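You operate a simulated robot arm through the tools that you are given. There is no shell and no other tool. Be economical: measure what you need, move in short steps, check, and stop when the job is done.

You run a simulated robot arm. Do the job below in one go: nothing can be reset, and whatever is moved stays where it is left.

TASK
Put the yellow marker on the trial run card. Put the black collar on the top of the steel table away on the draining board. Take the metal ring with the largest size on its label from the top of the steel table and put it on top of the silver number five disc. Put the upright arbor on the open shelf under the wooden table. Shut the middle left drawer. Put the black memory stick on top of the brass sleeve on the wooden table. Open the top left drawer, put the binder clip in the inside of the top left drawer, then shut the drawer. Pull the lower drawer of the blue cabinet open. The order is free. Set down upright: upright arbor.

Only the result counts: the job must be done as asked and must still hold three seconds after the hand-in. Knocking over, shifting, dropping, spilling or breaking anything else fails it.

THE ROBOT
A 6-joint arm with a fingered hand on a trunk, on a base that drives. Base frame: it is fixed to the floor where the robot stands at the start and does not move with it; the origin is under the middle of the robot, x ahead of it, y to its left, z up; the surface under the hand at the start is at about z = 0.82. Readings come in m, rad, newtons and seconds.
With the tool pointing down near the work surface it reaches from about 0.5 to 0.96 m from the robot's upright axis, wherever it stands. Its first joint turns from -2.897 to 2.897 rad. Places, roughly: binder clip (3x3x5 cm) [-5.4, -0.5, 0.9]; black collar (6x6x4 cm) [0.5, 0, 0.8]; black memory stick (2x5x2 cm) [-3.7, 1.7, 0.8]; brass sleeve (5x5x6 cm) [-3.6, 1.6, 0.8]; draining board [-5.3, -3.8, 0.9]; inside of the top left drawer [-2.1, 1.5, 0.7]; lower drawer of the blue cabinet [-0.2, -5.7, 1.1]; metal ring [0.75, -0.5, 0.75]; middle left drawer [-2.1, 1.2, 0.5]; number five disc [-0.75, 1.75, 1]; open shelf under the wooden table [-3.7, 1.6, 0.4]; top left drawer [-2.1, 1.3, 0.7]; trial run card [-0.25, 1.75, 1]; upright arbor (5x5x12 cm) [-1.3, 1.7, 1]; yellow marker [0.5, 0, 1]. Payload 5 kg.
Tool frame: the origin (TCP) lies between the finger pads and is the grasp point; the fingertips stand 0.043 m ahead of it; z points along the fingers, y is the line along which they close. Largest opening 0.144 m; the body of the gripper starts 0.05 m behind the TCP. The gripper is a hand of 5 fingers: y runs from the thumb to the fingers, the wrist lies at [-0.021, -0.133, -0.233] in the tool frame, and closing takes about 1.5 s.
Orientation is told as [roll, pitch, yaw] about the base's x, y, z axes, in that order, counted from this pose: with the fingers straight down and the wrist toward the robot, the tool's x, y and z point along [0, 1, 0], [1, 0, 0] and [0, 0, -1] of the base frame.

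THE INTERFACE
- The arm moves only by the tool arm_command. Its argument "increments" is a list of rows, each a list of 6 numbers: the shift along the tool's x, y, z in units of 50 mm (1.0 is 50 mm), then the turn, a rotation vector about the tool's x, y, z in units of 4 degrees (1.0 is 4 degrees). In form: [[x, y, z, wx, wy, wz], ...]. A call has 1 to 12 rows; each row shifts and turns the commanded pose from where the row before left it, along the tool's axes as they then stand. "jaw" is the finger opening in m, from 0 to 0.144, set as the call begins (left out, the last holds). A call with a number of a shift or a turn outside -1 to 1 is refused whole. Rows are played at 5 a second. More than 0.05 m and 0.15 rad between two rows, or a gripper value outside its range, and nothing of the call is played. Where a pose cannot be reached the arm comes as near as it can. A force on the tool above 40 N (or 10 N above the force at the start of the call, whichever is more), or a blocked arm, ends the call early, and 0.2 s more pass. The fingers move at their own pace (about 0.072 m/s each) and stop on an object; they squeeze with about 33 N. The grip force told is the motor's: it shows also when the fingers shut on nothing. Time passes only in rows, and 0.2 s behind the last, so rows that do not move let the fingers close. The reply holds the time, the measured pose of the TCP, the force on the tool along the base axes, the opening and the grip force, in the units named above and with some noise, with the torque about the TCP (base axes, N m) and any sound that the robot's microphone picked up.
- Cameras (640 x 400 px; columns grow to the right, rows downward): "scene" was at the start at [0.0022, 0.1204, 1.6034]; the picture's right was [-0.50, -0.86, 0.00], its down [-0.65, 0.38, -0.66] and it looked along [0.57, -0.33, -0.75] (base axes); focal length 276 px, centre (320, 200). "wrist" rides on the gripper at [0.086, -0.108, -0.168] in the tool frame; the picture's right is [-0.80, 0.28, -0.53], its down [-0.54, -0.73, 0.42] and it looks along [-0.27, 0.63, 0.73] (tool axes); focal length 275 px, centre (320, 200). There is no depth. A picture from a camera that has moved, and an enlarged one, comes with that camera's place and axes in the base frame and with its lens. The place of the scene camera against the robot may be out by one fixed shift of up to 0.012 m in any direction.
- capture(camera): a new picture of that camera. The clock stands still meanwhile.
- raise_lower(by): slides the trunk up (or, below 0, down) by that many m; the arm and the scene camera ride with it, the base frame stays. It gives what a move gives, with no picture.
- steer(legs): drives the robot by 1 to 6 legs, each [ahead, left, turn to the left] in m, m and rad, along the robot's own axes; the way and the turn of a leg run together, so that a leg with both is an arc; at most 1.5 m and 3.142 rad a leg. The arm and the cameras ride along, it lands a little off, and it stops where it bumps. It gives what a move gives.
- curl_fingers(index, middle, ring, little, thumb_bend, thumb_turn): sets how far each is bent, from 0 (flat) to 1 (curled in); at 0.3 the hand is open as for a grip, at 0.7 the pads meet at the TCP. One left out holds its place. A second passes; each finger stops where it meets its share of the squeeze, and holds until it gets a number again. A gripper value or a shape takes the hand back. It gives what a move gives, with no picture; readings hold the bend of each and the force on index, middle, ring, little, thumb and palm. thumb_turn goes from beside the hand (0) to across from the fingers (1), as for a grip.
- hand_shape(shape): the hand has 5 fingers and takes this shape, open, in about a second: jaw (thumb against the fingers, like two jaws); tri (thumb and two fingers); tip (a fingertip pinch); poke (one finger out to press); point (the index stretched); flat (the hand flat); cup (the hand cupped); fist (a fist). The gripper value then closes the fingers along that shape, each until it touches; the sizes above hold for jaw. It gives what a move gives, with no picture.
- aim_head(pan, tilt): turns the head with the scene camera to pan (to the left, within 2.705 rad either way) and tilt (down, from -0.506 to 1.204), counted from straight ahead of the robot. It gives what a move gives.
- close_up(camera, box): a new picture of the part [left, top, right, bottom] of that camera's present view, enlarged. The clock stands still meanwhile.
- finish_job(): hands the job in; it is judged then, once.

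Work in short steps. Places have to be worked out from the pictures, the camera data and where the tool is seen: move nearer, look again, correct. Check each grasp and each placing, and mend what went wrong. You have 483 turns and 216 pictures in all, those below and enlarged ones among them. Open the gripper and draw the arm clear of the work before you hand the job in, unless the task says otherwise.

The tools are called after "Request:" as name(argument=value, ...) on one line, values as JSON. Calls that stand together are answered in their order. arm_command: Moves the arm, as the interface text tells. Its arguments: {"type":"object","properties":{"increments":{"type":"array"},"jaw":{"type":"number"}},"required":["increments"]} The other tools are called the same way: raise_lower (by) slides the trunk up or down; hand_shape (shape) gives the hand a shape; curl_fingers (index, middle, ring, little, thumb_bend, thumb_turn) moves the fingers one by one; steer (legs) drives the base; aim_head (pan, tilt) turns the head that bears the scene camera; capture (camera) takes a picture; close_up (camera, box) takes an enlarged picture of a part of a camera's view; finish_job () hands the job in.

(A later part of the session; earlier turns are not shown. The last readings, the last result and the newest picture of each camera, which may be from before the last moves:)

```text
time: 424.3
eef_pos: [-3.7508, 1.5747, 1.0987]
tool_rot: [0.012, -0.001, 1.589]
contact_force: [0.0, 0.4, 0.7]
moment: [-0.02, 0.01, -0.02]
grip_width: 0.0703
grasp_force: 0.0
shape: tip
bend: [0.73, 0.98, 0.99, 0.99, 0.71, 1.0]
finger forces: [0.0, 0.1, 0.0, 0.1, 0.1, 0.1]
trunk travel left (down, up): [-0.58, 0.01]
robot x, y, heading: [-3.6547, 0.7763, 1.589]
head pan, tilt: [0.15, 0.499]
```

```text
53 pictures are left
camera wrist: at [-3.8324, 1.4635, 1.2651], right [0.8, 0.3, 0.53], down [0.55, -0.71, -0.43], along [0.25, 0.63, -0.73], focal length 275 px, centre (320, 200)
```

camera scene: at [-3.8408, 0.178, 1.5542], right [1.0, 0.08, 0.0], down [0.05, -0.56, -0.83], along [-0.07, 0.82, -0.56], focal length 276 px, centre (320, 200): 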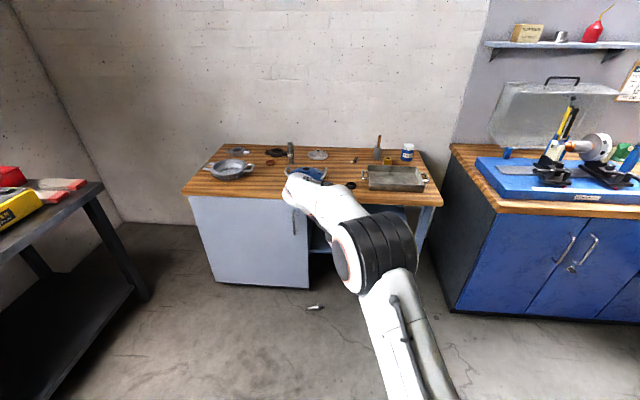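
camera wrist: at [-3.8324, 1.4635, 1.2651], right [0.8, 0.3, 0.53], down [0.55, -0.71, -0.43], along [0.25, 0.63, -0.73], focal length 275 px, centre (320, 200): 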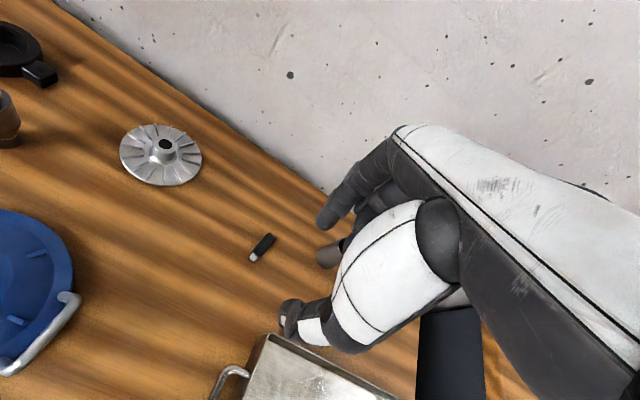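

The stick lies along y at [-3.748, 1.676]. I turn the hand ~90° so it closes across the stick, moving over it.

Request:
arm_command(increments=[[0, 0.7, 0, 0, 0, 1], [0, 0.7, 0, 0, 0, 1], [0, 0.6, 0, 0, 0, 1], [0, 0, 0, 0, 0, 1], [0, 0, 0, 0, 0, 1], [0, 0, 0, 0, 0, 1], [0, 0, 0, 0, 0, 1], [0, 0, 0, 0, 0, 1], [0, 0, 0, 0, 0, 1], [0, 0, 0, 0, 0, 1], [0, 0, 0, 0, 0, 1], [0, 0, 0, 0, 0, 1]])

Request:
arm_command(increments=[[0, 0, 0, 0, 0, 1], [0, 0, 0, 0, 0, 1], [0, 0, 0, 0, 0, 1], [0, 0, 0, 0, 0, 1], [0, 0, 0, 0, 0, 1], [0, 0, 0, 0, 0, 1], [0, 0, 0, 0, 0, 1], [0, 0, 0, 0, 0, 1], [0, 0, 0, 0, 0, 1], [0, 0, 0, 0, 0, 1], [0, 0, 0, 0, 0, 1], [0, 0, 0, 0, 0, 0.7]])

Request:
raise_lower(by=-0.14)

Request:
capture(camera="wrist")

```text
time: 426.9
eef_pos: [-3.7451, 1.6736, 1.0985]
tool_rot: [0.008, 0.008, 0.753]
contact_force: [0.0, 0.1, 0.2]
moment: [0.0, 0.02, 0.0]
grip_width: 0.0702
grasp_force: 0.1
shape: tip
bend: [0.73, 0.98, 0.99, 0.99, 0.71, 1.0]
finger forces: [0.0, 0.1, 0.0, 0.0, 0.1, 0.0]
trunk travel left (down, up): [-0.58, 0.01]
robot x, y, heading: [-3.6576, 0.7778, 1.591]
head pan, tilt: [0.15, 0.499]
```

```text
time: 429.5
eef_pos: [-3.7504, 1.5713, 1.0605]
tool_rot: [0.002, 0.014, -0.065]
contact_force: [0.1, 0.3, 0.1]
moment: [0.02, -0.03, -0.04]
grip_width: 0.0703
grasp_force: 0.1
shape: tip
bend: [0.73, 0.98, 0.99, 0.99, 0.71, 1.0]
finger forces: [0.1, 0.1, 0.0, 0.1, 0.0, 0.0]
out of reach, approached as far as the arm can: row 1, 2, 3, 4, 5, 6, 7, 8, 9, 10, 11, 12
trunk travel left (down, up): [-0.58, 0.01]
robot x, y, heading: [-3.655, 0.7738, 1.589]
head pan, tilt: [0.15, 0.499]
```

```text
time: 431.2
eef_pos: [-3.749, 1.5713, 0.9195]
tool_rot: [0.003, 0.014, -0.064]
contact_force: [0.4, -0.5, -1.0]
moment: [0.01, -0.02, 0.01]
grip_width: 0.0702
grasp_force: 0.0
shape: tip
bend: [0.73, 0.98, 0.99, 0.99, 0.71, 1.0]
finger forces: [0.0, 0.0, 0.0, 0.1, 0.0, 0.1]
trunk travel left (down, up): [-0.44, 0.15]
robot x, y, heading: [-3.655, 0.7787, 1.586]
head pan, tilt: [0.15, 0.499]
```

```text
52 pictures are left
camera wrist: at [-3.8502, 1.664, 1.0895], right [0.24, -0.81, 0.53], down [-0.76, -0.49, -0.41], along [0.6, -0.3, -0.74], focal length 275 px, centre (320, 200)
```

wrist: 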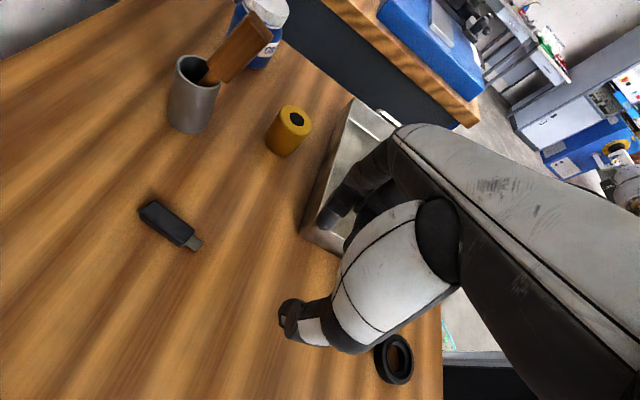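

Reach is short in this roll because the wrist sits to the left. I raise, shift the base left and forward, then reposition over the stick at [-3.754, 1.686].

Request:
raise_lower(by=0.12)

Request:
steer(legs=[[0.072, 0.15, 0]])

Request:
arm_command(increments=[[0, 0.8, 0, 0, 0, 0], [0, 0.8, 0, 0, 0, 0], [0, 0.8, 0, 0, 0, 0], [0, 0.4, 0, 0, 0, 0], [0.5, 0, 0, 0, 0, 0], [0.4, 0, 0, 0, 0, 0], [0, 0, 0, 0, 0, 0]])

Request:
capture(camera="wrist")

```text
time: 432.7
eef_pos: [-3.7501, 1.5716, 1.0398]
tool_rot: [0.002, 0.013, -0.065]
contact_force: [0.4, 0.2, -0.5]
moment: [0.02, -0.02, -0.01]
grip_width: 0.0704
grasp_force: 0.1
shape: tip
bend: [0.73, 0.98, 0.99, 0.99, 0.71, 1.0]
finger forces: [0.0, 0.0, 0.1, 0.0, 0.1, 0.0]
trunk travel left (down, up): [-0.56, 0.03]
robot x, y, heading: [-3.6579, 0.776, 1.583]
head pan, tilt: [0.15, 0.499]
```

```text
time: 434.1
eef_pos: [-3.903, 1.641, 1.0408]
tool_rot: [0.0, 0.016, -0.062]
contact_force: [-0.5, -0.8, -0.1]
moment: [0.0, -0.02, 0.01]
grip_width: 0.0705
grasp_force: 0.0
shape: tip
bend: [0.73, 0.98, 0.99, 0.99, 0.71, 1.0]
finger forces: [0.0, 0.0, 0.0, 0.0, 0.0, 0.0]
trunk travel left (down, up): [-0.56, 0.03]
robot x, y, heading: [-3.8039, 0.8452, 1.585]
head pan, tilt: [0.15, 0.499]
```

```text
time: 435.7
eef_pos: [-3.7621, 1.672, 1.035]
tool_rot: [0.003, 0.015, -0.063]
contact_force: [-0.6, 0.4, -0.7]
moment: [-0.01, -0.02, -0.05]
grip_width: 0.0701
grasp_force: 0.0
shape: tip
bend: [0.73, 0.98, 0.99, 0.99, 0.71, 1.0]
finger forces: [0.0, 0.1, 0.1, 0.0, 0.0, 0.0]
out of reach, approached as far as the arm can: row 6
trunk travel left (down, up): [-0.56, 0.03]
robot x, y, heading: [-3.8052, 0.8453, 1.588]
head pan, tilt: [0.15, 0.499]
```

```text
51 pictures are left
camera wrist: at [-3.8607, 1.7641, 1.2033], right [0.24, -0.81, 0.53], down [-0.76, -0.49, -0.41], along [0.6, -0.3, -0.74], focal length 275 px, centre (320, 200)
```

wrist: 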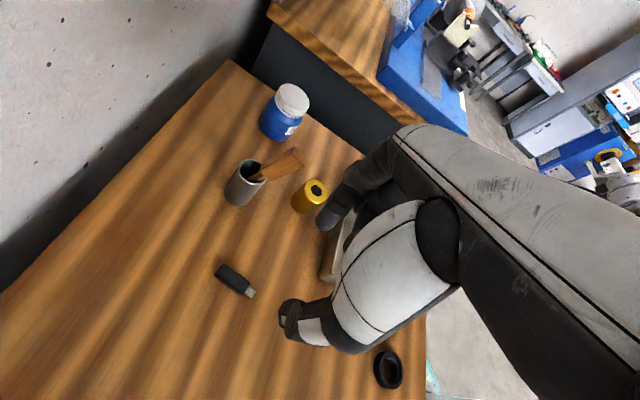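

Only ~2 cm to go; I nudge the base forward and right, then lower to just above the stick.

Request:
steer(legs=[[0.019, -0.01, 0]])

Request:
raise_lower(by=-0.13)

Request:
close_up(camera="wrist", box=[200, 180, 400, 380])

```text
time: 436.5
eef_pos: [-3.7505, 1.692, 1.0342]
tool_rot: [0.002, 0.014, -0.062]
contact_force: [0.7, 0.8, -0.4]
moment: [-0.01, 0.0, -0.01]
grip_width: 0.0701
grasp_force: 0.0
shape: tip
bend: [0.73, 0.98, 0.99, 0.99, 0.71, 1.0]
finger forces: [0.0, 0.1, 0.0, 0.0, 0.0, 0.1]
trunk travel left (down, up): [-0.56, 0.03]
robot x, y, heading: [-3.7946, 0.8681, 1.587]
head pan, tilt: [0.15, 0.499]
```

```text
time: 438.1
eef_pos: [-3.7517, 1.6913, 0.9053]
tool_rot: [0.002, 0.015, -0.063]
contact_force: [0.2, -0.1, 0.7]
moment: [-0.01, -0.01, -0.02]
grip_width: 0.0702
grasp_force: 0.1
shape: tip
bend: [0.73, 0.98, 0.99, 0.99, 0.71, 1.0]
finger forces: [0.0, 0.0, 0.0, 0.1, 0.1, 0.0]
trunk travel left (down, up): [-0.43, 0.16]
robot x, y, heading: [-3.7935, 0.8644, 1.586]
head pan, tilt: [0.15, 0.499]
```

```text
2.00 times, centred on (300, 280) of wrist
camera zoom: at [-3.8512, 1.7832, 1.0735], right [0.24, -0.81, 0.53], down [-0.76, -0.49, -0.41], along [0.6, -0.3, -0.74], focal length 551 px, centre (360, 40)
```

zoom: 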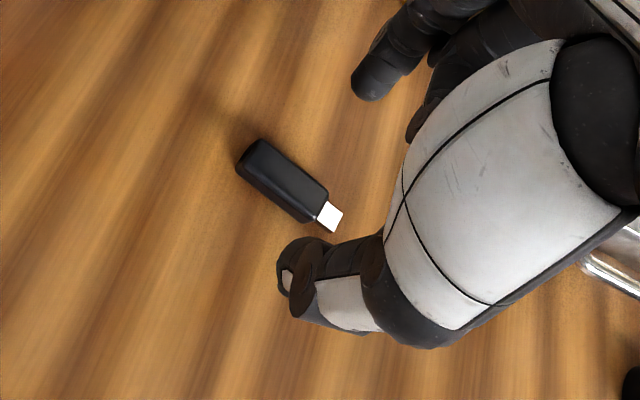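

The stick's body is between thumb and index. I lower toward contact with the table.

Request:
raise_lower(by=-0.035)

Request:
raise_lower(by=-0.006)

Request:
raise_lower(by=-0.004)

```text
time: 438.9
eef_pos: [-3.7501, 1.6922, 0.8704]
tool_rot: [0.0, 0.016, -0.062]
contact_force: [-0.4, 0.5, 0.2]
moment: [-0.01, 0.05, 0.04]
grip_width: 0.0702
grasp_force: 0.0
shape: tip
bend: [0.73, 0.98, 0.99, 0.99, 0.71, 1.0]
finger forces: [0.1, 0.0, 0.1, 0.0, 0.0, 0.1]
trunk travel left (down, up): [-0.395, 0.195]
robot x, y, heading: [-3.7966, 0.8626, 1.591]
head pan, tilt: [0.15, 0.499]
```

```text
time: 439.4
eef_pos: [-3.7515, 1.6909, 0.8638]
tool_rot: [0.002, 0.016, -0.062]
contact_force: [-0.3, 0.1, 0.1]
moment: [-0.02, 0.04, -0.01]
grip_width: 0.0705
grasp_force: 0.0
shape: tip
bend: [0.73, 0.98, 0.99, 0.99, 0.71, 1.0]
finger forces: [0.1, 0.0, 0.0, 0.0, 0.1, 0.0]
trunk travel left (down, up): [-0.389, 0.201]
robot x, y, heading: [-3.7952, 0.8649, 1.586]
head pan, tilt: [0.15, 0.499]
```

```text
time: 440.0
eef_pos: [-3.7503, 1.6907, 0.8602]
tool_rot: [0.002, 0.014, -0.062]
contact_force: [-0.9, 0.6, 0.5]
moment: [-0.01, 0.01, -0.01]
grip_width: 0.0702
grasp_force: 0.0
shape: tip
bend: [0.73, 0.98, 0.99, 0.99, 0.71, 1.0]
finger forces: [0.1, 0.1, 0.1, 0.0, 0.0, 0.0]
trunk travel left (down, up): [-0.385, 0.205]
robot x, y, heading: [-3.7948, 0.8663, 1.587]
head pan, tilt: [0.15, 0.499]
```

No contact yet; a few more small steps.

Request:
raise_lower(by=-0.005)

Request:
raise_lower(by=-0.005)

Request:
raise_lower(by=-0.005)

```text
time: 440.5
eef_pos: [-3.752, 1.6918, 0.8545]
tool_rot: [0.004, 0.013, -0.062]
contact_force: [0.3, 0.3, 0.1]
moment: [-0.04, -0.05, -0.01]
grip_width: 0.0701
grasp_force: 0.0
shape: tip
bend: [0.73, 0.98, 0.99, 0.99, 0.71, 1.0]
finger forces: [0.0, 0.0, 0.0, 0.0, 0.1, 0.0]
trunk travel left (down, up): [-0.38, 0.21]
robot x, y, heading: [-3.7946, 0.8632, 1.589]
head pan, tilt: [0.15, 0.499]
```

```text
time: 441.0
eef_pos: [-3.7515, 1.6908, 0.8487]
tool_rot: [0.002, 0.015, -0.061]
contact_force: [-0.4, 0.5, 0.7]
moment: [0.03, 0.02, -0.01]
grip_width: 0.07
grasp_force: 0.1
shape: tip
bend: [0.73, 0.98, 0.99, 0.99, 0.71, 1.0]
finger forces: [0.0, 0.0, 0.1, 0.0, 0.1, 0.0]
trunk travel left (down, up): [-0.375, 0.215]
robot x, y, heading: [-3.7974, 0.8646, 1.587]
head pan, tilt: [0.15, 0.499]
```

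```text
time: 441.6
eef_pos: [-3.7504, 1.6914, 0.8459]
tool_rot: [0.002, 0.015, -0.062]
contact_force: [0.4, 0.0, 0.8]
moment: [0.0, -0.07, 0.03]
grip_width: 0.0702
grasp_force: 0.0
shape: tip
bend: [0.73, 0.98, 0.99, 0.99, 0.71, 1.0]
finger forces: [1.0, 0.0, 0.1, 0.0, 0.0, 0.0]
trunk travel left (down, up): [-0.37, 0.22]
robot x, y, heading: [-3.7975, 0.8637, 1.588]
head pan, tilt: [0.15, 0.499]
```

The index just touches (table z≈0.80). I lower 2 mm more and close.

Request:
raise_lower(by=-0.002)

Request:
arm_command(increments=[[0, 0, 0, 0, 0, 0], [0, 0, 0, 0, 0, 0], [0, 0, 0, 0, 0, 0], [0, 0, 0, 0, 0, 0], [0, 0, 0, 0, 0, 0], [0, 0, 0, 0, 0, 0], [0, 0, 0, 0, 0, 0]], jaw=0.0)

Request:
raise_lower(by=0.05)

Request:
capture(camera="wrist")

```text
time: 442.1
eef_pos: [-3.7515, 1.6911, 0.8447]
tool_rot: [0.006, 0.01, -0.064]
contact_force: [0.5, -0.1, 8.7]
moment: [0.01, -0.41, 0.03]
grip_width: 0.0703
grasp_force: 0.1
shape: tip
bend: [0.74, 0.98, 0.99, 0.99, 0.71, 1.0]
finger forces: [9.0, 0.1, 0.0, 0.0, 0.1, 0.0]
trunk travel left (down, up): [-0.368, 0.222]
robot x, y, heading: [-3.7958, 0.8651, 1.592]
head pan, tilt: [0.15, 0.499]
```

```text
time: 443.7
eef_pos: [-3.7509, 1.6908, 0.8448]
tool_rot: [0.004, 0.014, -0.063]
contact_force: [6.4, 0.2, 15.9]
moment: [0.06, -0.98, 0.05]
grip_width: 0.0246
grasp_force: 33.0
shape: tip
bend: [0.74, 1.0, 1.0, 1.0, 0.64, 1.0]
finger forces: [40.1, 0.1, 0.0, 0.1, 23.6, 0.0]
trunk travel left (down, up): [-0.368, 0.222]
robot x, y, heading: [-3.795, 0.8651, 1.589]
head pan, tilt: [0.15, 0.499]
```

```text
time: 444.6
eef_pos: [-3.7507, 1.691, 0.8922]
tool_rot: [0.002, 0.014, -0.062]
contact_force: [-0.3, -0.1, -0.3]
moment: [-0.06, -0.04, 0.01]
grip_width: 0.024
grasp_force: 32.6
shape: tip
bend: [0.74, 1.0, 1.0, 1.0, 0.64, 1.0]
finger forces: [28.6, 0.0, 0.1, 0.0, 28.6, 0.0]
trunk travel left (down, up): [-0.418, 0.172]
robot x, y, heading: [-3.7958, 0.8646, 1.588]
head pan, tilt: [0.15, 0.499]
```

```text
49 pictures are left
camera wrist: at [-3.8514, 1.7835, 1.0605], right [0.24, -0.81, 0.53], down [-0.76, -0.49, -0.41], along [0.6, -0.31, -0.74], focal length 275 px, centre (320, 200)
```

wrist: 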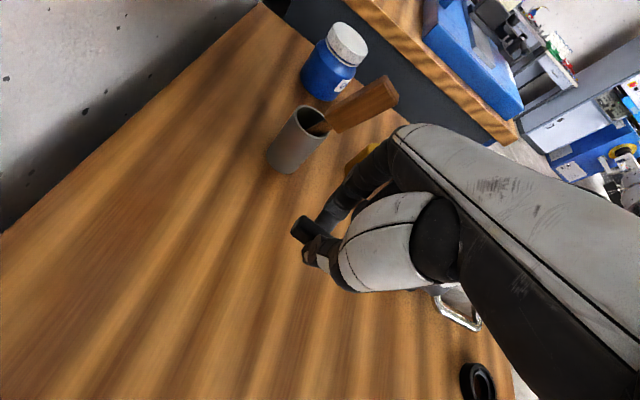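

The stick is held (28.6 N). The sleeve top is near [-3.565, 1.640], z≈0.85–0.86. I raise and shift the robot right/back to bring the stick over the sleeve.

Request:
raise_lower(by=0.14)

Request:
steer(legs=[[-0.06, -0.02, 0], [0, -0.16, 0]])

Request:
capture(camera="wrist")

Request:
close_up(camera="scene", box=[310, 130, 450, 230])

```text
time: 446.3
eef_pos: [-3.7507, 1.6912, 1.0333]
tool_rot: [0.003, 0.012, -0.063]
contact_force: [0.0, -0.4, 0.2]
moment: [0.03, -0.02, -0.02]
grip_width: 0.0239
grasp_force: 32.5
shape: tip
bend: [0.74, 1.0, 1.0, 1.0, 0.64, 1.0]
finger forces: [28.6, 0.0, 0.0, 0.1, 28.6, 0.0]
trunk travel left (down, up): [-0.558, 0.032]
robot x, y, heading: [-3.7974, 0.8624, 1.585]
head pan, tilt: [0.15, 0.499]
```

```text
time: 448.3
eef_pos: [-3.5682, 1.634, 1.0328]
tool_rot: [0.0, 0.015, -0.066]
contact_force: [0.6, 1.1, 0.0]
moment: [0.01, 0.07, 0.03]
grip_width: 0.0237
grasp_force: 32.4
shape: tip
bend: [0.74, 1.0, 1.0, 1.0, 0.64, 1.0]
finger forces: [28.7, 0.0, 0.0, 0.0, 28.7, 0.0]
trunk travel left (down, up): [-0.558, 0.032]
robot x, y, heading: [-3.6176, 0.8054, 1.583]
head pan, tilt: [0.15, 0.499]
```

```text
48 pictures are left
camera wrist: at [-3.6682, 1.7271, 1.2013], right [0.24, -0.81, 0.53], down [-0.77, -0.49, -0.41], along [0.6, -0.31, -0.74], focal length 275 px, centre (320, 200)
```

wrist: 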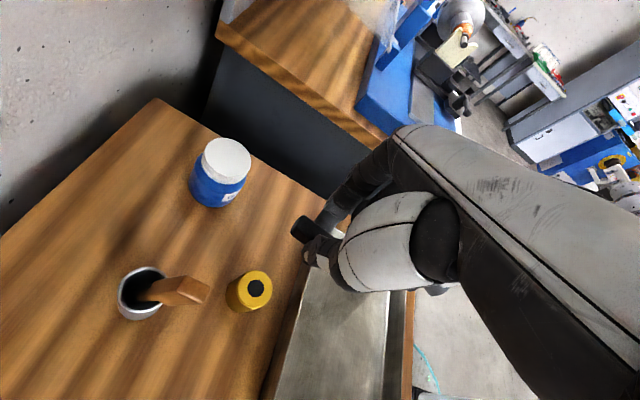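

```text
4.00 times, centred on (380, 180) of scene
camera zoom: at [-3.7907, 0.84, 1.6663], right [0.99, 0.16, 0.0], down [0.08, -0.47, -0.88], along [-0.14, 0.87, -0.48], focal length 1102 px, centre (80, 280)
```

zoom: 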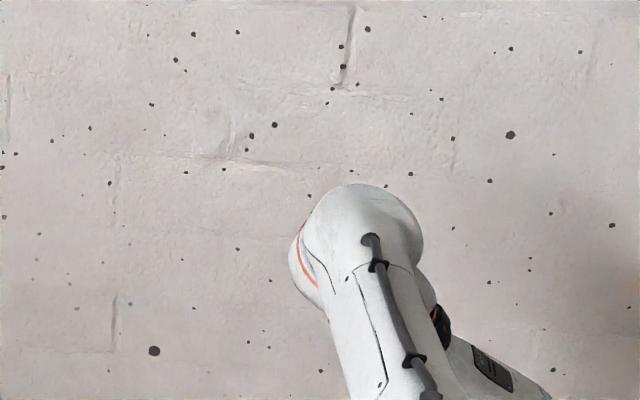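

Sleeve centre ≈[-3.566, 1.634], right below the TCP. I lower to just above and check once.

Request:
raise_lower(by=-0.105)

Request:
close_up(camera="wrist", box=[220, 180, 400, 360])

```text
time: 449.6
eef_pos: [-3.5688, 1.6344, 0.9274]
tool_rot: [0.002, 0.015, -0.066]
contact_force: [-0.4, -0.8, 0.5]
moment: [0.03, 0.0, -0.02]
grip_width: 0.024
grasp_force: 33.1
shape: tip
bend: [0.74, 1.0, 1.0, 1.0, 0.64, 1.0]
finger forces: [28.7, 0.0, 0.0, 0.0, 28.7, 0.0]
trunk travel left (down, up): [-0.453, 0.137]
robot x, y, heading: [-3.6187, 0.8083, 1.582]
head pan, tilt: [0.15, 0.499]
```

```text
2.22 times, centred on (310, 270) of wrist
camera zoom: at [-3.6686, 1.727, 1.0966], right [0.24, -0.82, 0.53], down [-0.77, -0.49, -0.41], along [0.6, -0.31, -0.74], focal length 612 px, centre (342, 44)
```

zoom: 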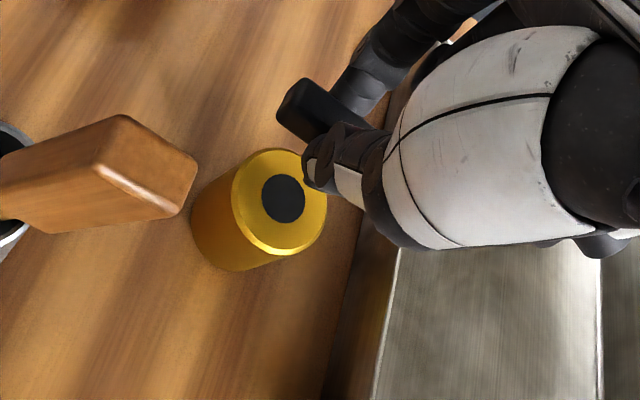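

Well centred. I lower in steps until the stick rests on the sleeve.

Request:
raise_lower(by=-0.015)

Request:
raise_lower(by=-0.004)

Request:
raise_lower(by=-0.004)

Request:
raise_lower(by=-0.003)

```text
time: 450.3
eef_pos: [-3.5689, 1.6349, 0.9124]
tool_rot: [0.003, 0.013, -0.066]
contact_force: [0.5, -0.5, 0.0]
moment: [0.02, 0.04, 0.05]
grip_width: 0.0237
grasp_force: 33.0
shape: tip
bend: [0.74, 1.0, 1.0, 1.0, 0.64, 1.0]
finger forces: [28.7, 0.0, 0.1, 0.0, 28.7, 0.1]
trunk travel left (down, up): [-0.438, 0.152]
robot x, y, heading: [-3.617, 0.8088, 1.588]
head pan, tilt: [0.15, 0.499]
```

```text
time: 450.8
eef_pos: [-3.5695, 1.6332, 0.9084]
tool_rot: [0.001, 0.015, -0.066]
contact_force: [0.2, 0.1, -0.4]
moment: [0.02, -0.02, -0.01]
grip_width: 0.0241
grasp_force: 32.7
shape: tip
bend: [0.74, 1.0, 1.0, 1.0, 0.64, 1.0]
finger forces: [28.7, 0.1, 0.0, 0.0, 28.7, 0.0]
trunk travel left (down, up): [-0.434, 0.156]
robot x, y, heading: [-3.6197, 0.802, 1.582]
head pan, tilt: [0.15, 0.499]
```

```text
time: 451.3
eef_pos: [-3.5685, 1.6341, 0.9045]
tool_rot: [0.001, 0.015, -0.066]
contact_force: [0.6, -0.4, -0.1]
moment: [-0.01, -0.02, -0.02]
grip_width: 0.0241
grasp_force: 33.5
shape: tip
bend: [0.74, 1.0, 1.0, 1.0, 0.64, 1.0]
finger forces: [28.7, 0.0, 0.0, 0.0, 28.7, 0.0]
trunk travel left (down, up): [-0.43, 0.16]
robot x, y, heading: [-3.619, 0.8088, 1.582]
head pan, tilt: [0.15, 0.499]
```

```text
time: 451.9
eef_pos: [-3.5694, 1.6346, 0.9025]
tool_rot: [0.003, 0.016, -0.066]
contact_force: [0.5, 0.2, -0.2]
moment: [0.01, 0.01, -0.01]
grip_width: 0.024
grasp_force: 33.2
shape: tip
bend: [0.74, 1.0, 1.0, 1.0, 0.64, 1.0]
finger forces: [28.7, 0.0, 0.0, 0.1, 28.6, 0.1]
trunk travel left (down, up): [-0.427, 0.163]
robot x, y, heading: [-3.621, 0.8079, 1.583]
head pan, tilt: [0.15, 0.499]
```

Request:
raise_lower(by=-0.003)

Request:
raise_lower(by=-0.003)

Request:
raise_lower(by=-0.003)

Request:
close_up(camera="wrist", box=[220, 180, 400, 360])

```text
time: 452.4
eef_pos: [-3.57, 1.635, 0.8996]
tool_rot: [0.002, 0.014, -0.065]
contact_force: [0.7, -0.3, -0.7]
moment: [-0.03, 0.01, -0.02]
grip_width: 0.0237
grasp_force: 33.0
shape: tip
bend: [0.74, 1.0, 1.0, 1.0, 0.64, 1.0]
finger forces: [28.7, 0.0, 0.0, 0.1, 28.7, 0.0]
trunk travel left (down, up): [-0.424, 0.166]
robot x, y, heading: [-3.6193, 0.808, 1.585]
head pan, tilt: [0.15, 0.499]
```

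```text
time: 452.9
eef_pos: [-3.5689, 1.6337, 0.8955]
tool_rot: [0.001, 0.013, -0.065]
contact_force: [-0.2, 0.3, -0.6]
moment: [-0.03, -0.06, -0.02]
grip_width: 0.0239
grasp_force: 33.2
shape: tip
bend: [0.74, 1.0, 1.0, 1.0, 0.64, 1.0]
finger forces: [28.8, 0.0, 0.0, 0.0, 28.7, 0.0]
trunk travel left (down, up): [-0.421, 0.169]
robot x, y, heading: [-3.6114, 0.8084, 1.586]
head pan, tilt: [0.15, 0.499]
```

```text
time: 453.4
eef_pos: [-3.5691, 1.6346, 0.8946]
tool_rot: [0.007, 0.013, -0.066]
contact_force: [0.0, 0.7, 8.7]
moment: [0.08, 0.0, 0.03]
grip_width: 0.0239
grasp_force: 32.4
shape: tip
bend: [0.74, 1.0, 1.0, 1.0, 0.64, 1.0]
finger forces: [29.3, 0.0, 0.0, 0.1, 37.8, 0.0]
trunk travel left (down, up): [-0.418, 0.172]
robot x, y, heading: [-3.6143, 0.8074, 1.582]
head pan, tilt: [0.15, 0.499]
```

```text
2.22 times, centred on (310, 270) of wrist
camera zoom: at [-3.6686, 1.7266, 1.0634], right [0.24, -0.82, 0.53], down [-0.77, -0.49, -0.42], along [0.6, -0.3, -0.74], focal length 612 px, centre (342, 44)
```

zoom: 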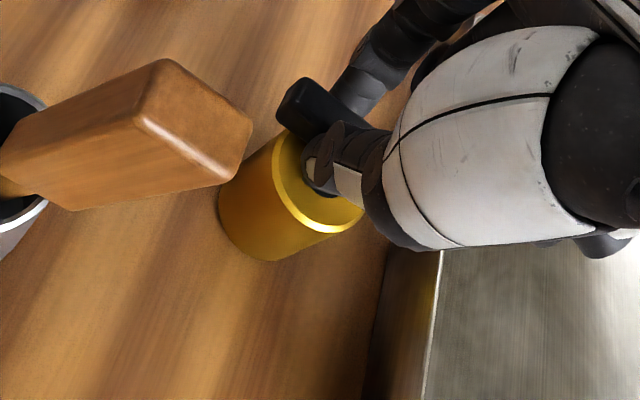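

Contact (9 N). I relieve 2 mm, open slightly, then lift and look.

Request:
raise_lower(by=0.002)

Request:
arm_command(increments=[[0, 0, 0, 0, 0, 0], [0, 0, 0, 0, 0, 0], [0, 0, 0, 0, 0, 0], [0, 0, 0, 0, 0, 0]], jaw=0.05)

Request:
raise_lower(by=0.03)

Request:
raise_lower(by=0.11)

Request:
capture(camera="wrist")

```text
time: 453.9
eef_pos: [-3.5696, 1.6343, 0.8943]
tool_rot: [0.002, 0.014, -0.065]
contact_force: [-0.3, 1.0, 6.3]
moment: [0.07, 0.0, -0.02]
grip_width: 0.0237
grasp_force: 33.0
shape: tip
bend: [0.74, 1.0, 1.0, 1.0, 0.64, 1.0]
finger forces: [29.1, 0.0, 0.0, 0.1, 35.1, 0.0]
trunk travel left (down, up): [-0.42, 0.17]
robot x, y, heading: [-3.615, 0.8069, 1.582]
head pan, tilt: [0.15, 0.499]
```

```text
time: 454.9
eef_pos: [-3.5685, 1.6341, 0.8968]
tool_rot: [0.001, 0.015, -0.066]
contact_force: [-0.1, -0.4, -0.1]
moment: [-0.03, 0.02, 0.01]
grip_width: 0.0498
grasp_force: 0.0
shape: tip
bend: [0.73, 0.98, 0.99, 0.99, 0.73, 1.0]
finger forces: [0.0, 0.1, 0.1, 0.0, 0.0, 0.0]
trunk travel left (down, up): [-0.42, 0.17]
robot x, y, heading: [-3.6166, 0.8071, 1.583]
head pan, tilt: [0.15, 0.499]
```

```text
time: 455.7
eef_pos: [-3.5698, 1.6352, 0.9242]
tool_rot: [0.002, 0.013, -0.065]
contact_force: [-0.3, 0.8, -0.1]
moment: [-0.01, 0.0, 0.01]
grip_width: 0.05
grasp_force: 0.0
shape: tip
bend: [0.73, 0.98, 0.99, 0.99, 0.73, 1.0]
finger forces: [0.0, 0.0, 0.1, 0.0, 0.1, 0.1]
trunk travel left (down, up): [-0.45, 0.14]
robot x, y, heading: [-3.6188, 0.808, 1.581]
head pan, tilt: [0.15, 0.499]
```

```text
time: 457.1
eef_pos: [-3.5693, 1.6345, 1.033]
tool_rot: [0.0, 0.015, -0.067]
contact_force: [0.8, -0.1, 0.2]
moment: [-0.03, -0.03, 0.02]
grip_width: 0.05
grasp_force: 0.2
shape: tip
bend: [0.73, 0.98, 0.99, 0.99, 0.73, 1.0]
finger forces: [0.1, 0.1, 0.0, 0.0, 0.0, 0.0]
trunk travel left (down, up): [-0.56, 0.03]
robot x, y, heading: [-3.6136, 0.8095, 1.589]
head pan, tilt: [0.15, 0.499]
```

```text
44 pictures are left
camera wrist: at [-3.6686, 1.7272, 1.2029], right [0.24, -0.81, 0.53], down [-0.77, -0.49, -0.41], along [0.6, -0.31, -0.74], focal length 275 px, centre (320, 200)
```

wrist: 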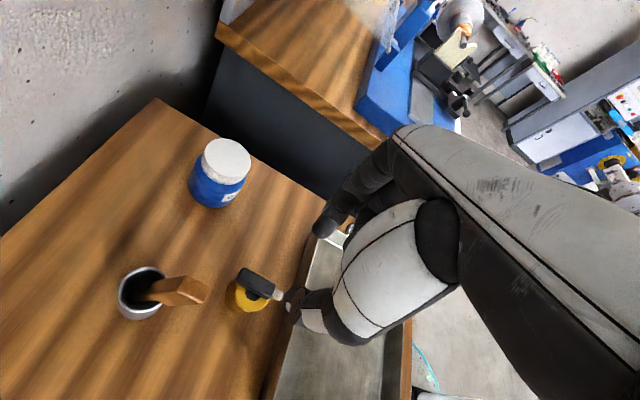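

The stick rests on the sleeve. Next the drawers: I back off and drive to x≈-2.1 facing the bench.

Request:
steer(legs=[[-0.68, 0, 0], [0, -1.5, -0.015]])

Request:
aim_head(pan=0.0, tilt=0.75)

Request:
capture(camera="scene")

```text
time: 467.9
eef_pos: [-2.0629, 0.9535, 1.035]
tool_rot: [0.001, 0.015, -0.067]
contact_force: [0.4, -0.1, -0.7]
moment: [-0.02, -0.02, 0.0]
grip_width: 0.0501
grasp_force: 0.0
shape: tip
bend: [0.73, 0.98, 0.99, 0.99, 0.73, 1.0]
finger forces: [0.0, 0.0, 0.1, 0.0, 0.1, 0.1]
trunk travel left (down, up): [-0.56, 0.03]
robot x, y, heading: [-2.1102, 0.129, 1.587]
head pan, tilt: [0.15, 0.499]
```

```text
time: 468.7
eef_pos: [-2.0629, 0.9545, 1.0345]
tool_rot: [0.002, 0.015, -0.067]
contact_force: [0.4, 0.7, 0.2]
moment: [0.0, 0.0, 0.01]
grip_width: 0.0498
grasp_force: 0.0
shape: tip
bend: [0.73, 0.98, 0.99, 0.99, 0.73, 1.0]
finger forces: [0.1, 0.1, 0.0, 0.0, 0.0, 0.0]
trunk travel left (down, up): [-0.56, 0.03]
robot x, y, heading: [-2.1064, 0.1273, 1.587]
head pan, tilt: [0.0, 0.75]
```

```text
43 pictures are left
camera scene: at [-2.2713, 0.1532, 1.6464], right [1.0, 0.01, 0.0], down [0.01, -0.68, -0.73], along [-0.01, 0.73, -0.68], focal length 276 px, centre (320, 200)
```

scene: 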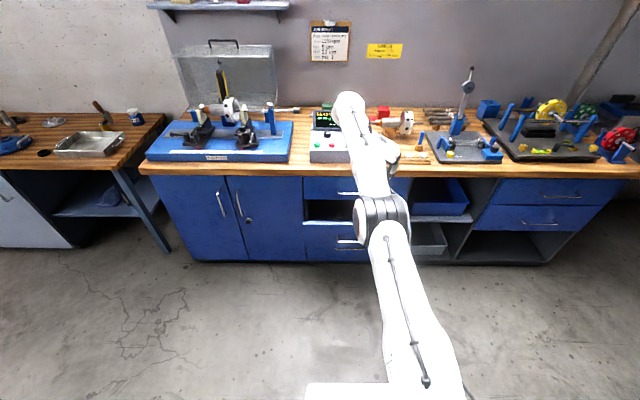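

Request:
close_up(camera="scene", box=[290, 160, 450, 270])

```text
3.64 times, centred on (370, 215) of scene
camera zoom: at [-2.2713, 0.1532, 1.6464], right [1.0, 0.01, 0.0], down [0.01, -0.68, -0.73], along [-0.01, 0.73, -0.68], focal length 1002 px, centre (138, 146)
```

zoom: 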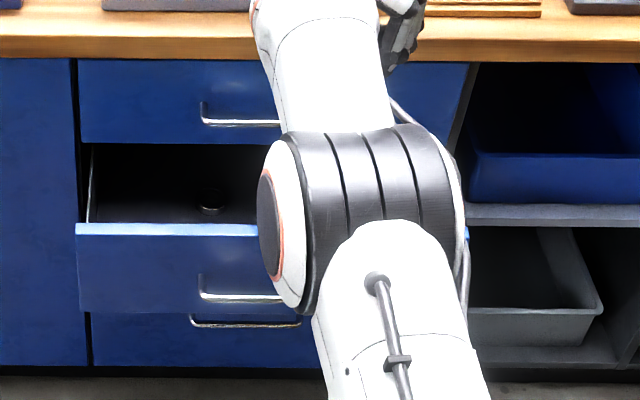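

The middle drawer stands open ~15 cm: its front panel is at y≈1.02, z 0.51–0.69, x −2.36…−1.83. I back off, turn the hand to neutral, make a fist and will push the panel shut.

Request:
steer(legs=[[-0.2, 0, 0]])

Request:
arm_command(increments=[[0, 0, 0, 0, 0, -1], [0, 0, 0, 0, 0, -1], [0, 0, 0, 0, 0, -1], [0, 0, 0, 0, 0, -1], [0, 0, 0, 0, 0, -1], [0, 0, 0, 0, 0, -1], [0, 0, 0, 0, 0, -1], [0, 0, 0, 0, 0, -1], [0, 0, 0, 0, 0, -1], [0, 0, 0, 0, 0, -1], [0, 0, 0, 0, 0, -1], [0, 0, 0, 0, 0, -1]])

Request:
arm_command(increments=[[0, 0, 0, 0, 0, -1], [0, 0, 0, 0, 0, -1], [0, 0, 0, 0, 0, -1], [0, 0, 0, 0, 0, -1], [0, 0, 0, 0, 0, -1], [0, 0, 0, 0, 0, -1], [0, 0, 0, 0, 0, -1], [0, 0, 0, 0, 0, -1], [0, 0, 0, 0, 0, -1], [0, 0, 0, 0, 0, -1], [0, 0, 0, 0, 0, -1], [0, 0, 0, 0, 0, -0.7]])

Request:
hand_shape(shape="fist")

Request:
raise_lower(by=-0.4)

```text
time: 470.3
eef_pos: [-2.0589, 0.7556, 1.0359]
tool_rot: [0.001, 0.014, -0.069]
contact_force: [-0.5, -0.6, 0.8]
moment: [0.04, -0.02, 0.01]
grip_width: 0.0498
grasp_force: 0.1
shape: tip
bend: [0.73, 0.98, 0.99, 0.99, 0.73, 1.0]
finger forces: [0.0, 0.1, 0.1, 0.0, 0.1, 0.0]
trunk travel left (down, up): [-0.56, 0.03]
robot x, y, heading: [-2.1096, -0.0712, 1.584]
head pan, tilt: [0.0, 0.75]
```

```text
time: 472.9
eef_pos: [-2.0595, 0.7567, 1.0343]
tool_rot: [0.012, 0.008, 0.77]
contact_force: [0.3, -0.3, 0.0]
moment: [-0.02, -0.02, -0.01]
grip_width: 0.05
grasp_force: 0.1
shape: tip
bend: [0.73, 0.98, 0.99, 0.99, 0.73, 1.0]
finger forces: [0.1, 0.1, 0.0, 0.0, 0.0, 0.1]
trunk travel left (down, up): [-0.56, 0.03]
robot x, y, heading: [-2.1026, -0.0712, 1.587]
head pan, tilt: [0.0, 0.75]
```

```text
time: 475.5
eef_pos: [-2.06, 0.7558, 1.0352]
tool_rot: [0.014, -0.005, 1.586]
contact_force: [0.0, 0.0, -0.4]
moment: [-0.02, 0.01, -0.01]
grip_width: 0.0503
grasp_force: 0.0
shape: tip
bend: [0.73, 0.98, 0.99, 0.99, 0.73, 1.0]
finger forces: [0.1, 0.0, 0.1, 0.0, 0.0, 0.0]
trunk travel left (down, up): [-0.56, 0.03]
robot x, y, heading: [-2.1048, -0.0709, 1.582]
head pan, tilt: [0.0, 0.75]
```

```text
time: 476.4
eef_pos: [-2.0585, 0.7559, 1.0339]
tool_rot: [0.014, -0.005, 1.587]
contact_force: [-0.7, 0.5, 0.6]
moment: [-0.03, 0.0, -0.02]
grip_width: 0.0
grasp_force: 0.0
shape: fist
bend: [1.0, 1.0, 1.0, 1.0, 0.85, 0.85]
finger forces: [0.0, 0.1, 0.0, 0.0, 0.1, 0.0]
trunk travel left (down, up): [-0.56, 0.03]
robot x, y, heading: [-2.1073, -0.0701, 1.582]
head pan, tilt: [0.0, 0.75]
```

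```text
time: 480.2
eef_pos: [-2.0602, 0.7556, 0.6358]
tool_rot: [0.014, -0.004, 1.588]
contact_force: [0.1, 0.5, -1.0]
moment: [0.02, 0.02, -0.03]
grip_width: 0.0003
grasp_force: 0.1
shape: fist
bend: [1.0, 1.0, 1.0, 1.0, 0.85, 0.85]
finger forces: [0.0, 0.0, 0.0, 0.0, 0.0, 0.0]
trunk travel left (down, up): [-0.16, 0.43]
robot x, y, heading: [-2.1084, -0.0693, 1.584]
head pan, tilt: [0.0, 0.75]
```

Fist is in front of the panel. I lower 6 cm more and drive forward gently to push it shut.

Request:
raise_lower(by=-0.06)

Request:
steer(legs=[[0.2, 0, 0]])

Request:
capture(camera="wrist")

```text
time: 481.2
eef_pos: [-2.0597, 0.7563, 0.5762]
tool_rot: [0.014, -0.002, 1.586]
contact_force: [-0.4, -0.1, 0.7]
moment: [0.02, -0.04, 0.02]
grip_width: 0.0001
grasp_force: 0.0
shape: fist
bend: [1.0, 1.0, 1.0, 1.0, 0.85, 0.85]
finger forces: [0.1, 0.1, 0.0, 0.0, 0.0, 0.1]
trunk travel left (down, up): [-0.1, 0.49]
robot x, y, heading: [-2.1051, -0.0689, 1.587]
head pan, tilt: [0.0, 0.75]
```

```text
time: 482.8
eef_pos: [-2.0639, 0.9566, 0.5742]
tool_rot: [0.015, -0.003, 1.587]
contact_force: [-0.1, -0.8, 0.4]
moment: [0.02, 0.02, -0.02]
grip_width: 0.0
grasp_force: 0.1
shape: fist
bend: [1.0, 1.0, 1.0, 1.0, 0.85, 0.85]
finger forces: [0.0, 0.1, 0.0, 0.0, 0.0, 0.0]
trunk travel left (down, up): [-0.1, 0.49]
robot x, y, heading: [-2.1107, 0.1284, 1.586]
head pan, tilt: [0.0, 0.75]
```

```text
41 pictures are left
camera wrist: at [-2.1448, 0.8452, 0.7425], right [0.8, 0.3, 0.52], down [0.55, -0.71, -0.43], along [0.25, 0.63, -0.73], focal length 275 px, centre (320, 200)
```

wrist: 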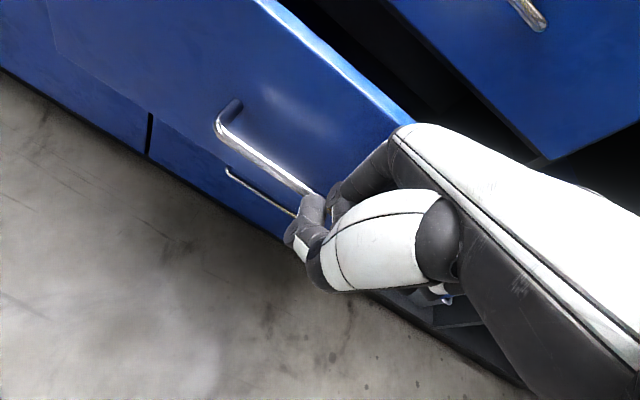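

The fist is right in front of the panel, its height within it. I push on.

Request:
steer(legs=[[0.1, 0, 0]])

Request:
steer(legs=[[0.08, 0, 0]])

```text
time: 484.0
eef_pos: [-2.0649, 1.0563, 0.5757]
tool_rot: [0.015, -0.002, 1.588]
contact_force: [0.3, 0.5, 4.6]
moment: [0.12, 0.13, -0.02]
grip_width: 0.0
grasp_force: 0.1
shape: fist
bend: [1.0, 1.0, 1.0, 1.0, 0.87, 0.85]
finger forces: [0.1, 0.0, 0.0, 0.0, 4.8, 0.1]
trunk travel left (down, up): [-0.1, 0.49]
robot x, y, heading: [-2.1097, 0.2314, 1.587]
head pan, tilt: [0.0, 0.75]
```

```text
time: 485.0
eef_pos: [-2.0654, 1.1344, 0.577]
tool_rot: [0.015, -0.006, 1.589]
contact_force: [0.2, -0.7, 6.3]
moment: [0.17, 0.15, -0.02]
grip_width: 0.0001
grasp_force: 0.0
shape: fist
bend: [1.0, 1.0, 1.0, 1.0, 0.87, 0.85]
finger forces: [0.0, 0.0, 0.0, 0.0, 6.0, 0.1]
trunk travel left (down, up): [-0.1, 0.49]
robot x, y, heading: [-2.1123, 0.3106, 1.587]
head pan, tilt: [0.0, 0.75]
```

It moves with little force. I continue until firm resistance.

Request:
steer(legs=[[0.06, 0, 0]])

Request:
capture(camera="wrist")

```text
time: 485.9
eef_pos: [-2.0661, 1.1449, 0.5775]
tool_rot: [0.02, 0.007, 1.587]
contact_force: [-1.8, -29.7, 13.5]
moment: [3.19, -0.27, -0.32]
grip_width: 0.0002
grasp_force: 0.1
shape: fist
bend: [1.0, 1.0, 1.0, 1.0, 0.86, 0.85]
finger forces: [0.0, 29.6, 0.1, 0.0, 3.2, 0.0]
trunk travel left (down, up): [-0.1, 0.49]
robot x, y, heading: [-2.1145, 0.3244, 1.589]
head pan, tilt: [0.0, 0.75]
stopped in leg 1: the force on the tool passed its limit at 138 N (the readings are from after the stop); the commanded pose is now the measured one
```

```text
40 pictures are left
camera wrist: at [-2.1468, 1.0363, 0.7462], right [0.8, 0.3, 0.52], down [0.55, -0.72, -0.43], along [0.24, 0.63, -0.74], focal length 275 px, centre (320, 200)
```

wrist: 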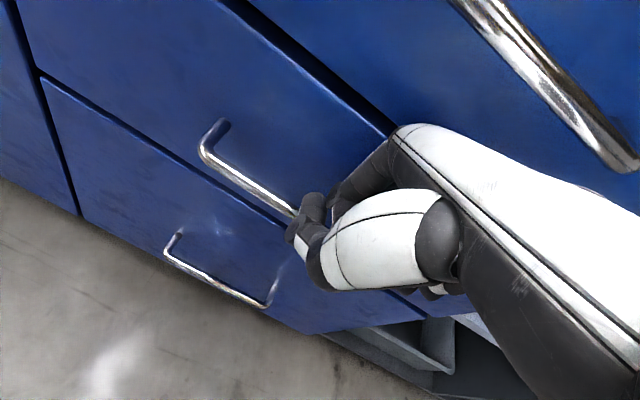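

The middle drawer is flush shut. Now the top drawer: I back off, set the tip shape and pitch the hand forward to pinch its handle bar.

Request:
steer(legs=[[-0.22, 0, 0]])

Request:
hand_shape(shape="tip")

Request:
raise_lower(by=0.15)

Request:
arm_command(increments=[[0, 0, 0, -1, 0, 0], [0, 0, 0, -1, 0, 0], [0, 0, 0, -1, 0, 0], [0, 0, 0, -1, 0, 0], [0, 0, 0, -1, 0, 0], [0, 0, 0, -1, 0, 0], [0, 0, 0, -1, 0, 0], [0, 0, 0, -1, 0, 0], [0, 0, 0, -1, 0, 0], [0, 0, 0, -1, 0, 0], [0, 0, 0, 0, 0, 0]], jaw=0.07)

Request:
capture(camera="wrist")

```text
time: 487.5
eef_pos: [-2.0622, 0.9309, 0.5742]
tool_rot: [0.018, 0.007, 1.586]
contact_force: [-1.0, -0.7, -0.1]
moment: [0.01, -0.03, 0.01]
grip_width: 0.0
grasp_force: 0.0
shape: fist
bend: [1.0, 1.0, 1.0, 1.0, 0.85, 0.85]
finger forces: [0.0, 0.1, 0.0, 0.0, 0.0, 0.0]
trunk travel left (down, up): [-0.1, 0.49]
robot x, y, heading: [-2.1128, 0.1089, 1.585]
head pan, tilt: [0.0, 0.75]
```

```text
time: 488.4
eef_pos: [-2.0629, 0.9309, 0.5736]
tool_rot: [0.019, 0.01, 1.584]
contact_force: [-0.5, -0.1, -0.6]
moment: [0.04, -0.02, 0.04]
grip_width: 0.1439
grasp_force: 0.0
shape: tip
bend: [0.3, 0.98, 0.99, 0.99, 0.3, 0.97]
finger forces: [0.0, 0.1, 0.1, 0.0, 0.0, 0.0]
trunk travel left (down, up): [-0.1, 0.49]
robot x, y, heading: [-2.108, 0.1058, 1.586]
head pan, tilt: [0.0, 0.75]
```

```text
time: 490.2
eef_pos: [-2.0626, 0.9302, 0.7238]
tool_rot: [0.019, 0.007, 1.585]
contact_force: [0.6, -1.0, 0.4]
moment: [-0.01, 0.01, -0.04]
grip_width: 0.1436
grasp_force: 0.0
shape: tip
bend: [0.3, 0.98, 0.99, 0.99, 0.3, 0.97]
finger forces: [0.0, 0.0, 0.0, 0.0, 0.1, 0.0]
trunk travel left (down, up): [-0.25, 0.34]
robot x, y, heading: [-2.109, 0.1071, 1.582]
head pan, tilt: [0.0, 0.75]
```

```text
time: 492.6
eef_pos: [-2.0826, 0.9288, 0.7233]
tool_rot: [0.072, -0.443, 1.615]
contact_force: [-0.4, -0.6, -0.7]
moment: [0.06, 0.01, 0.02]
grip_width: 0.0704
grasp_force: 0.0
shape: tip
bend: [0.73, 0.98, 0.99, 0.99, 0.71, 1.0]
finger forces: [0.1, 0.0, 0.1, 0.0, 0.0, 0.0]
out of reach, approached as far as the arm can: row 4, 5, 7, 9
trunk travel left (down, up): [-0.25, 0.34]
robot x, y, heading: [-2.1111, 0.1117, 1.579]
head pan, tilt: [0.0, 0.75]
```

```text
39 pictures are left
camera wrist: at [-2.1487, 0.7527, 0.8313], right [0.83, 0.09, 0.55], down [0.53, -0.43, -0.73], along [0.18, 0.9, -0.41], focal length 275 px, centre (320, 200)
```

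wrist: 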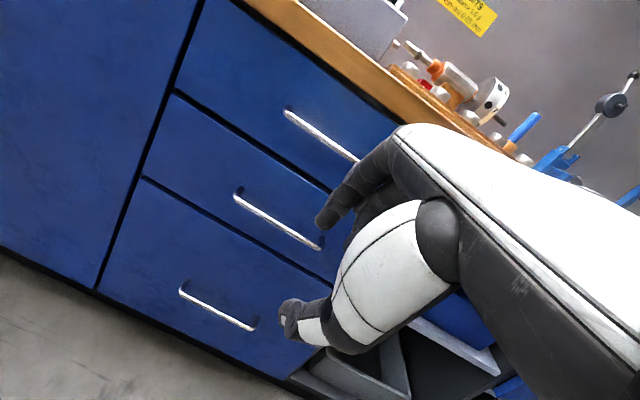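

The top handle bar works out at about y≈1.16, z≈0.734, x −2.18…−2.02. I move to a point just above and in front of it.

Request:
raise_lower(by=0.095)

Request:
steer(legs=[[0.175, 0.018, 0]])

Request:
arm_command(increments=[[0, 0, 0, 0, 0, 0], [0, 0, 0, 0, 0, 0]], jaw=0.055)

Request:
capture(camera="wrist")

```text
time: 493.9
eef_pos: [-2.0841, 0.9282, 0.8173]
tool_rot: [0.073, -0.446, 1.615]
contact_force: [-0.5, -0.6, -0.1]
moment: [0.0, -0.05, -0.02]
grip_width: 0.0702
grasp_force: 0.0
shape: tip
bend: [0.73, 0.98, 0.99, 0.99, 0.71, 1.0]
finger forces: [0.0, 0.0, 0.0, 0.1, 0.0, 0.0]
trunk travel left (down, up): [-0.345, 0.245]
robot x, y, heading: [-2.1105, 0.1077, 1.584]
head pan, tilt: [0.0, 0.75]
```

```text
time: 495.4
eef_pos: [-2.1034, 1.1054, 0.8167]
tool_rot: [0.072, -0.443, 1.615]
contact_force: [-0.1, 0.1, -0.1]
moment: [0.03, 0.01, -0.01]
grip_width: 0.0706
grasp_force: 0.1
shape: tip
bend: [0.73, 0.98, 0.99, 0.99, 0.71, 1.0]
finger forces: [0.1, 0.1, 0.0, 0.0, 0.0, 0.0]
trunk travel left (down, up): [-0.345, 0.245]
robot x, y, heading: [-2.1286, 0.2866, 1.582]
head pan, tilt: [0.0, 0.75]
```

```text
time: 496.0
eef_pos: [-2.1037, 1.1055, 0.8178]
tool_rot: [0.073, -0.445, 1.615]
contact_force: [0.8, -0.3, 0.0]
moment: [-0.01, 0.01, -0.03]
grip_width: 0.0561
grasp_force: 0.0
shape: tip
bend: [0.73, 0.98, 0.99, 0.99, 0.73, 1.0]
finger forces: [0.0, 0.0, 0.1, 0.0, 0.0, 0.0]
trunk travel left (down, up): [-0.345, 0.245]
robot x, y, heading: [-2.1277, 0.287, 1.583]
head pan, tilt: [0.0, 0.75]
```

```text
38 pictures are left
camera wrist: at [-2.1689, 0.9301, 0.9263], right [0.83, 0.09, 0.55], down [0.53, -0.43, -0.73], along [0.18, 0.9, -0.41], focal length 275 px, centre (320, 200)
```

wrist: 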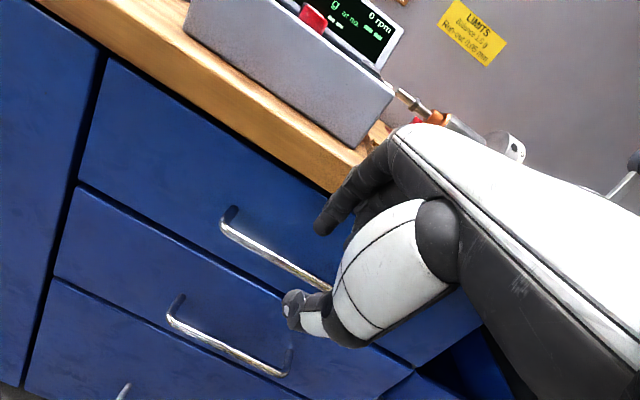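

The bar passes between index and thumb in view. I advance along the tool axis and close on it.

Request:
arm_command(increments=[[0, 0.03, 0.6, 0, 0, 0], [0, 0.03, 0.6, 0, 0, 0], [0, 0, 0, 0, 0, 0]])

Request:
arm_command(increments=[[0, 0, 0, 0, 0, 0], [0, 0, 0, 0, 0, 0], [0, 0, 0, 0, 0, 0], [0, 0, 0, 0, 0, 0], [0, 0, 0, 0, 0, 0], [0, 0, 0, 0, 0, 0]], jaw=0.0)

Request:
capture(camera="wrist")

```text
time: 496.8
eef_pos: [-2.1094, 1.1346, 0.7651]
tool_rot: [0.071, -0.445, 1.615]
contact_force: [0.2, 0.2, 0.3]
moment: [0.02, -0.02, -0.02]
grip_width: 0.0556
grasp_force: 0.1
shape: tip
bend: [0.73, 0.98, 0.99, 0.99, 0.73, 1.0]
finger forces: [0.0, 0.1, 0.0, 0.0, 0.1, 0.0]
trunk travel left (down, up): [-0.345, 0.245]
robot x, y, heading: [-2.1314, 0.2886, 1.582]
head pan, tilt: [0.0, 0.75]
```

```text
time: 498.2
eef_pos: [-2.1077, 1.134, 0.7668]
tool_rot: [0.073, -0.445, 1.615]
contact_force: [0.0, 3.0, 5.2]
moment: [0.2, 0.06, 0.05]
grip_width: 0.0067
grasp_force: 32.4
shape: tip
bend: [0.73, 1.0, 1.0, 1.0, 0.64, 1.0]
finger forces: [0.1, 0.1, 0.0, 0.0, 0.0, 0.0]
trunk travel left (down, up): [-0.345, 0.245]
robot x, y, heading: [-2.1285, 0.2851, 1.581]
head pan, tilt: [0.0, 0.75]
```

```text
37 pictures are left
camera wrist: at [-2.1742, 0.9588, 0.8757], right [0.83, 0.09, 0.55], down [0.53, -0.43, -0.73], along [0.18, 0.9, -0.41], focal length 275 px, centre (320, 200)
```

wrist: 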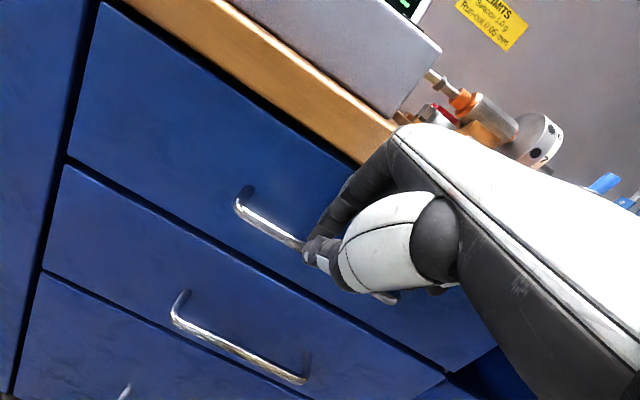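

The pinch closed just above the bar. I open, advance 1.3 cm along the tool axis and close again.

Request:
arm_command(increments=[[0, 0, 0, 0, 0, 0], [0, 0, 0, 0, 0, 0], [0, 0, 0, 0, 0, 0], [0, 0, 0.14, 0, 0, 0], [0, 0, 0.14, 0, 0, 0], [0, 0, 0, 0, 0, 0]], jaw=0.055)

Request:
arm_command(increments=[[0, 0, 0, 0, 0, 0], [0, 0, 0, 0, 0, 0], [0, 0, 0, 0, 0, 0], [0, 0, 0, 0, 0, 0], [0, 0, 0, 0, 0, 0], [0, 0, 0, 0, 0, 0]], jaw=0.0)

```text
time: 499.6
eef_pos: [-2.1092, 1.1394, 0.754]
tool_rot: [0.069, -0.444, 1.614]
contact_force: [0.1, -1.1, 0.2]
moment: [0.01, -0.03, -0.02]
grip_width: 0.055
grasp_force: 0.1
shape: tip
bend: [0.73, 0.98, 0.99, 0.99, 0.73, 1.0]
finger forces: [0.0, 0.0, 0.0, 0.1, 0.0, 0.1]
trunk travel left (down, up): [-0.345, 0.245]
robot x, y, heading: [-2.1305, 0.2875, 1.579]
head pan, tilt: [0.0, 0.75]
```

```text
time: 501.0
eef_pos: [-2.1108, 1.1391, 0.7514]
tool_rot: [0.072, -0.442, 1.615]
contact_force: [-1.0, 2.5, -3.4]
moment: [0.02, -0.03, -0.03]
grip_width: 0.0117
grasp_force: 33.0
shape: tip
bend: [0.73, 1.0, 1.0, 1.0, 0.63, 1.0]
finger forces: [28.4, 0.1, 0.0, 0.0, 26.7, 0.1]
trunk travel left (down, up): [-0.345, 0.245]
robot x, y, heading: [-2.126, 0.2874, 1.58]
head pan, tilt: [0.0, 0.75]
```

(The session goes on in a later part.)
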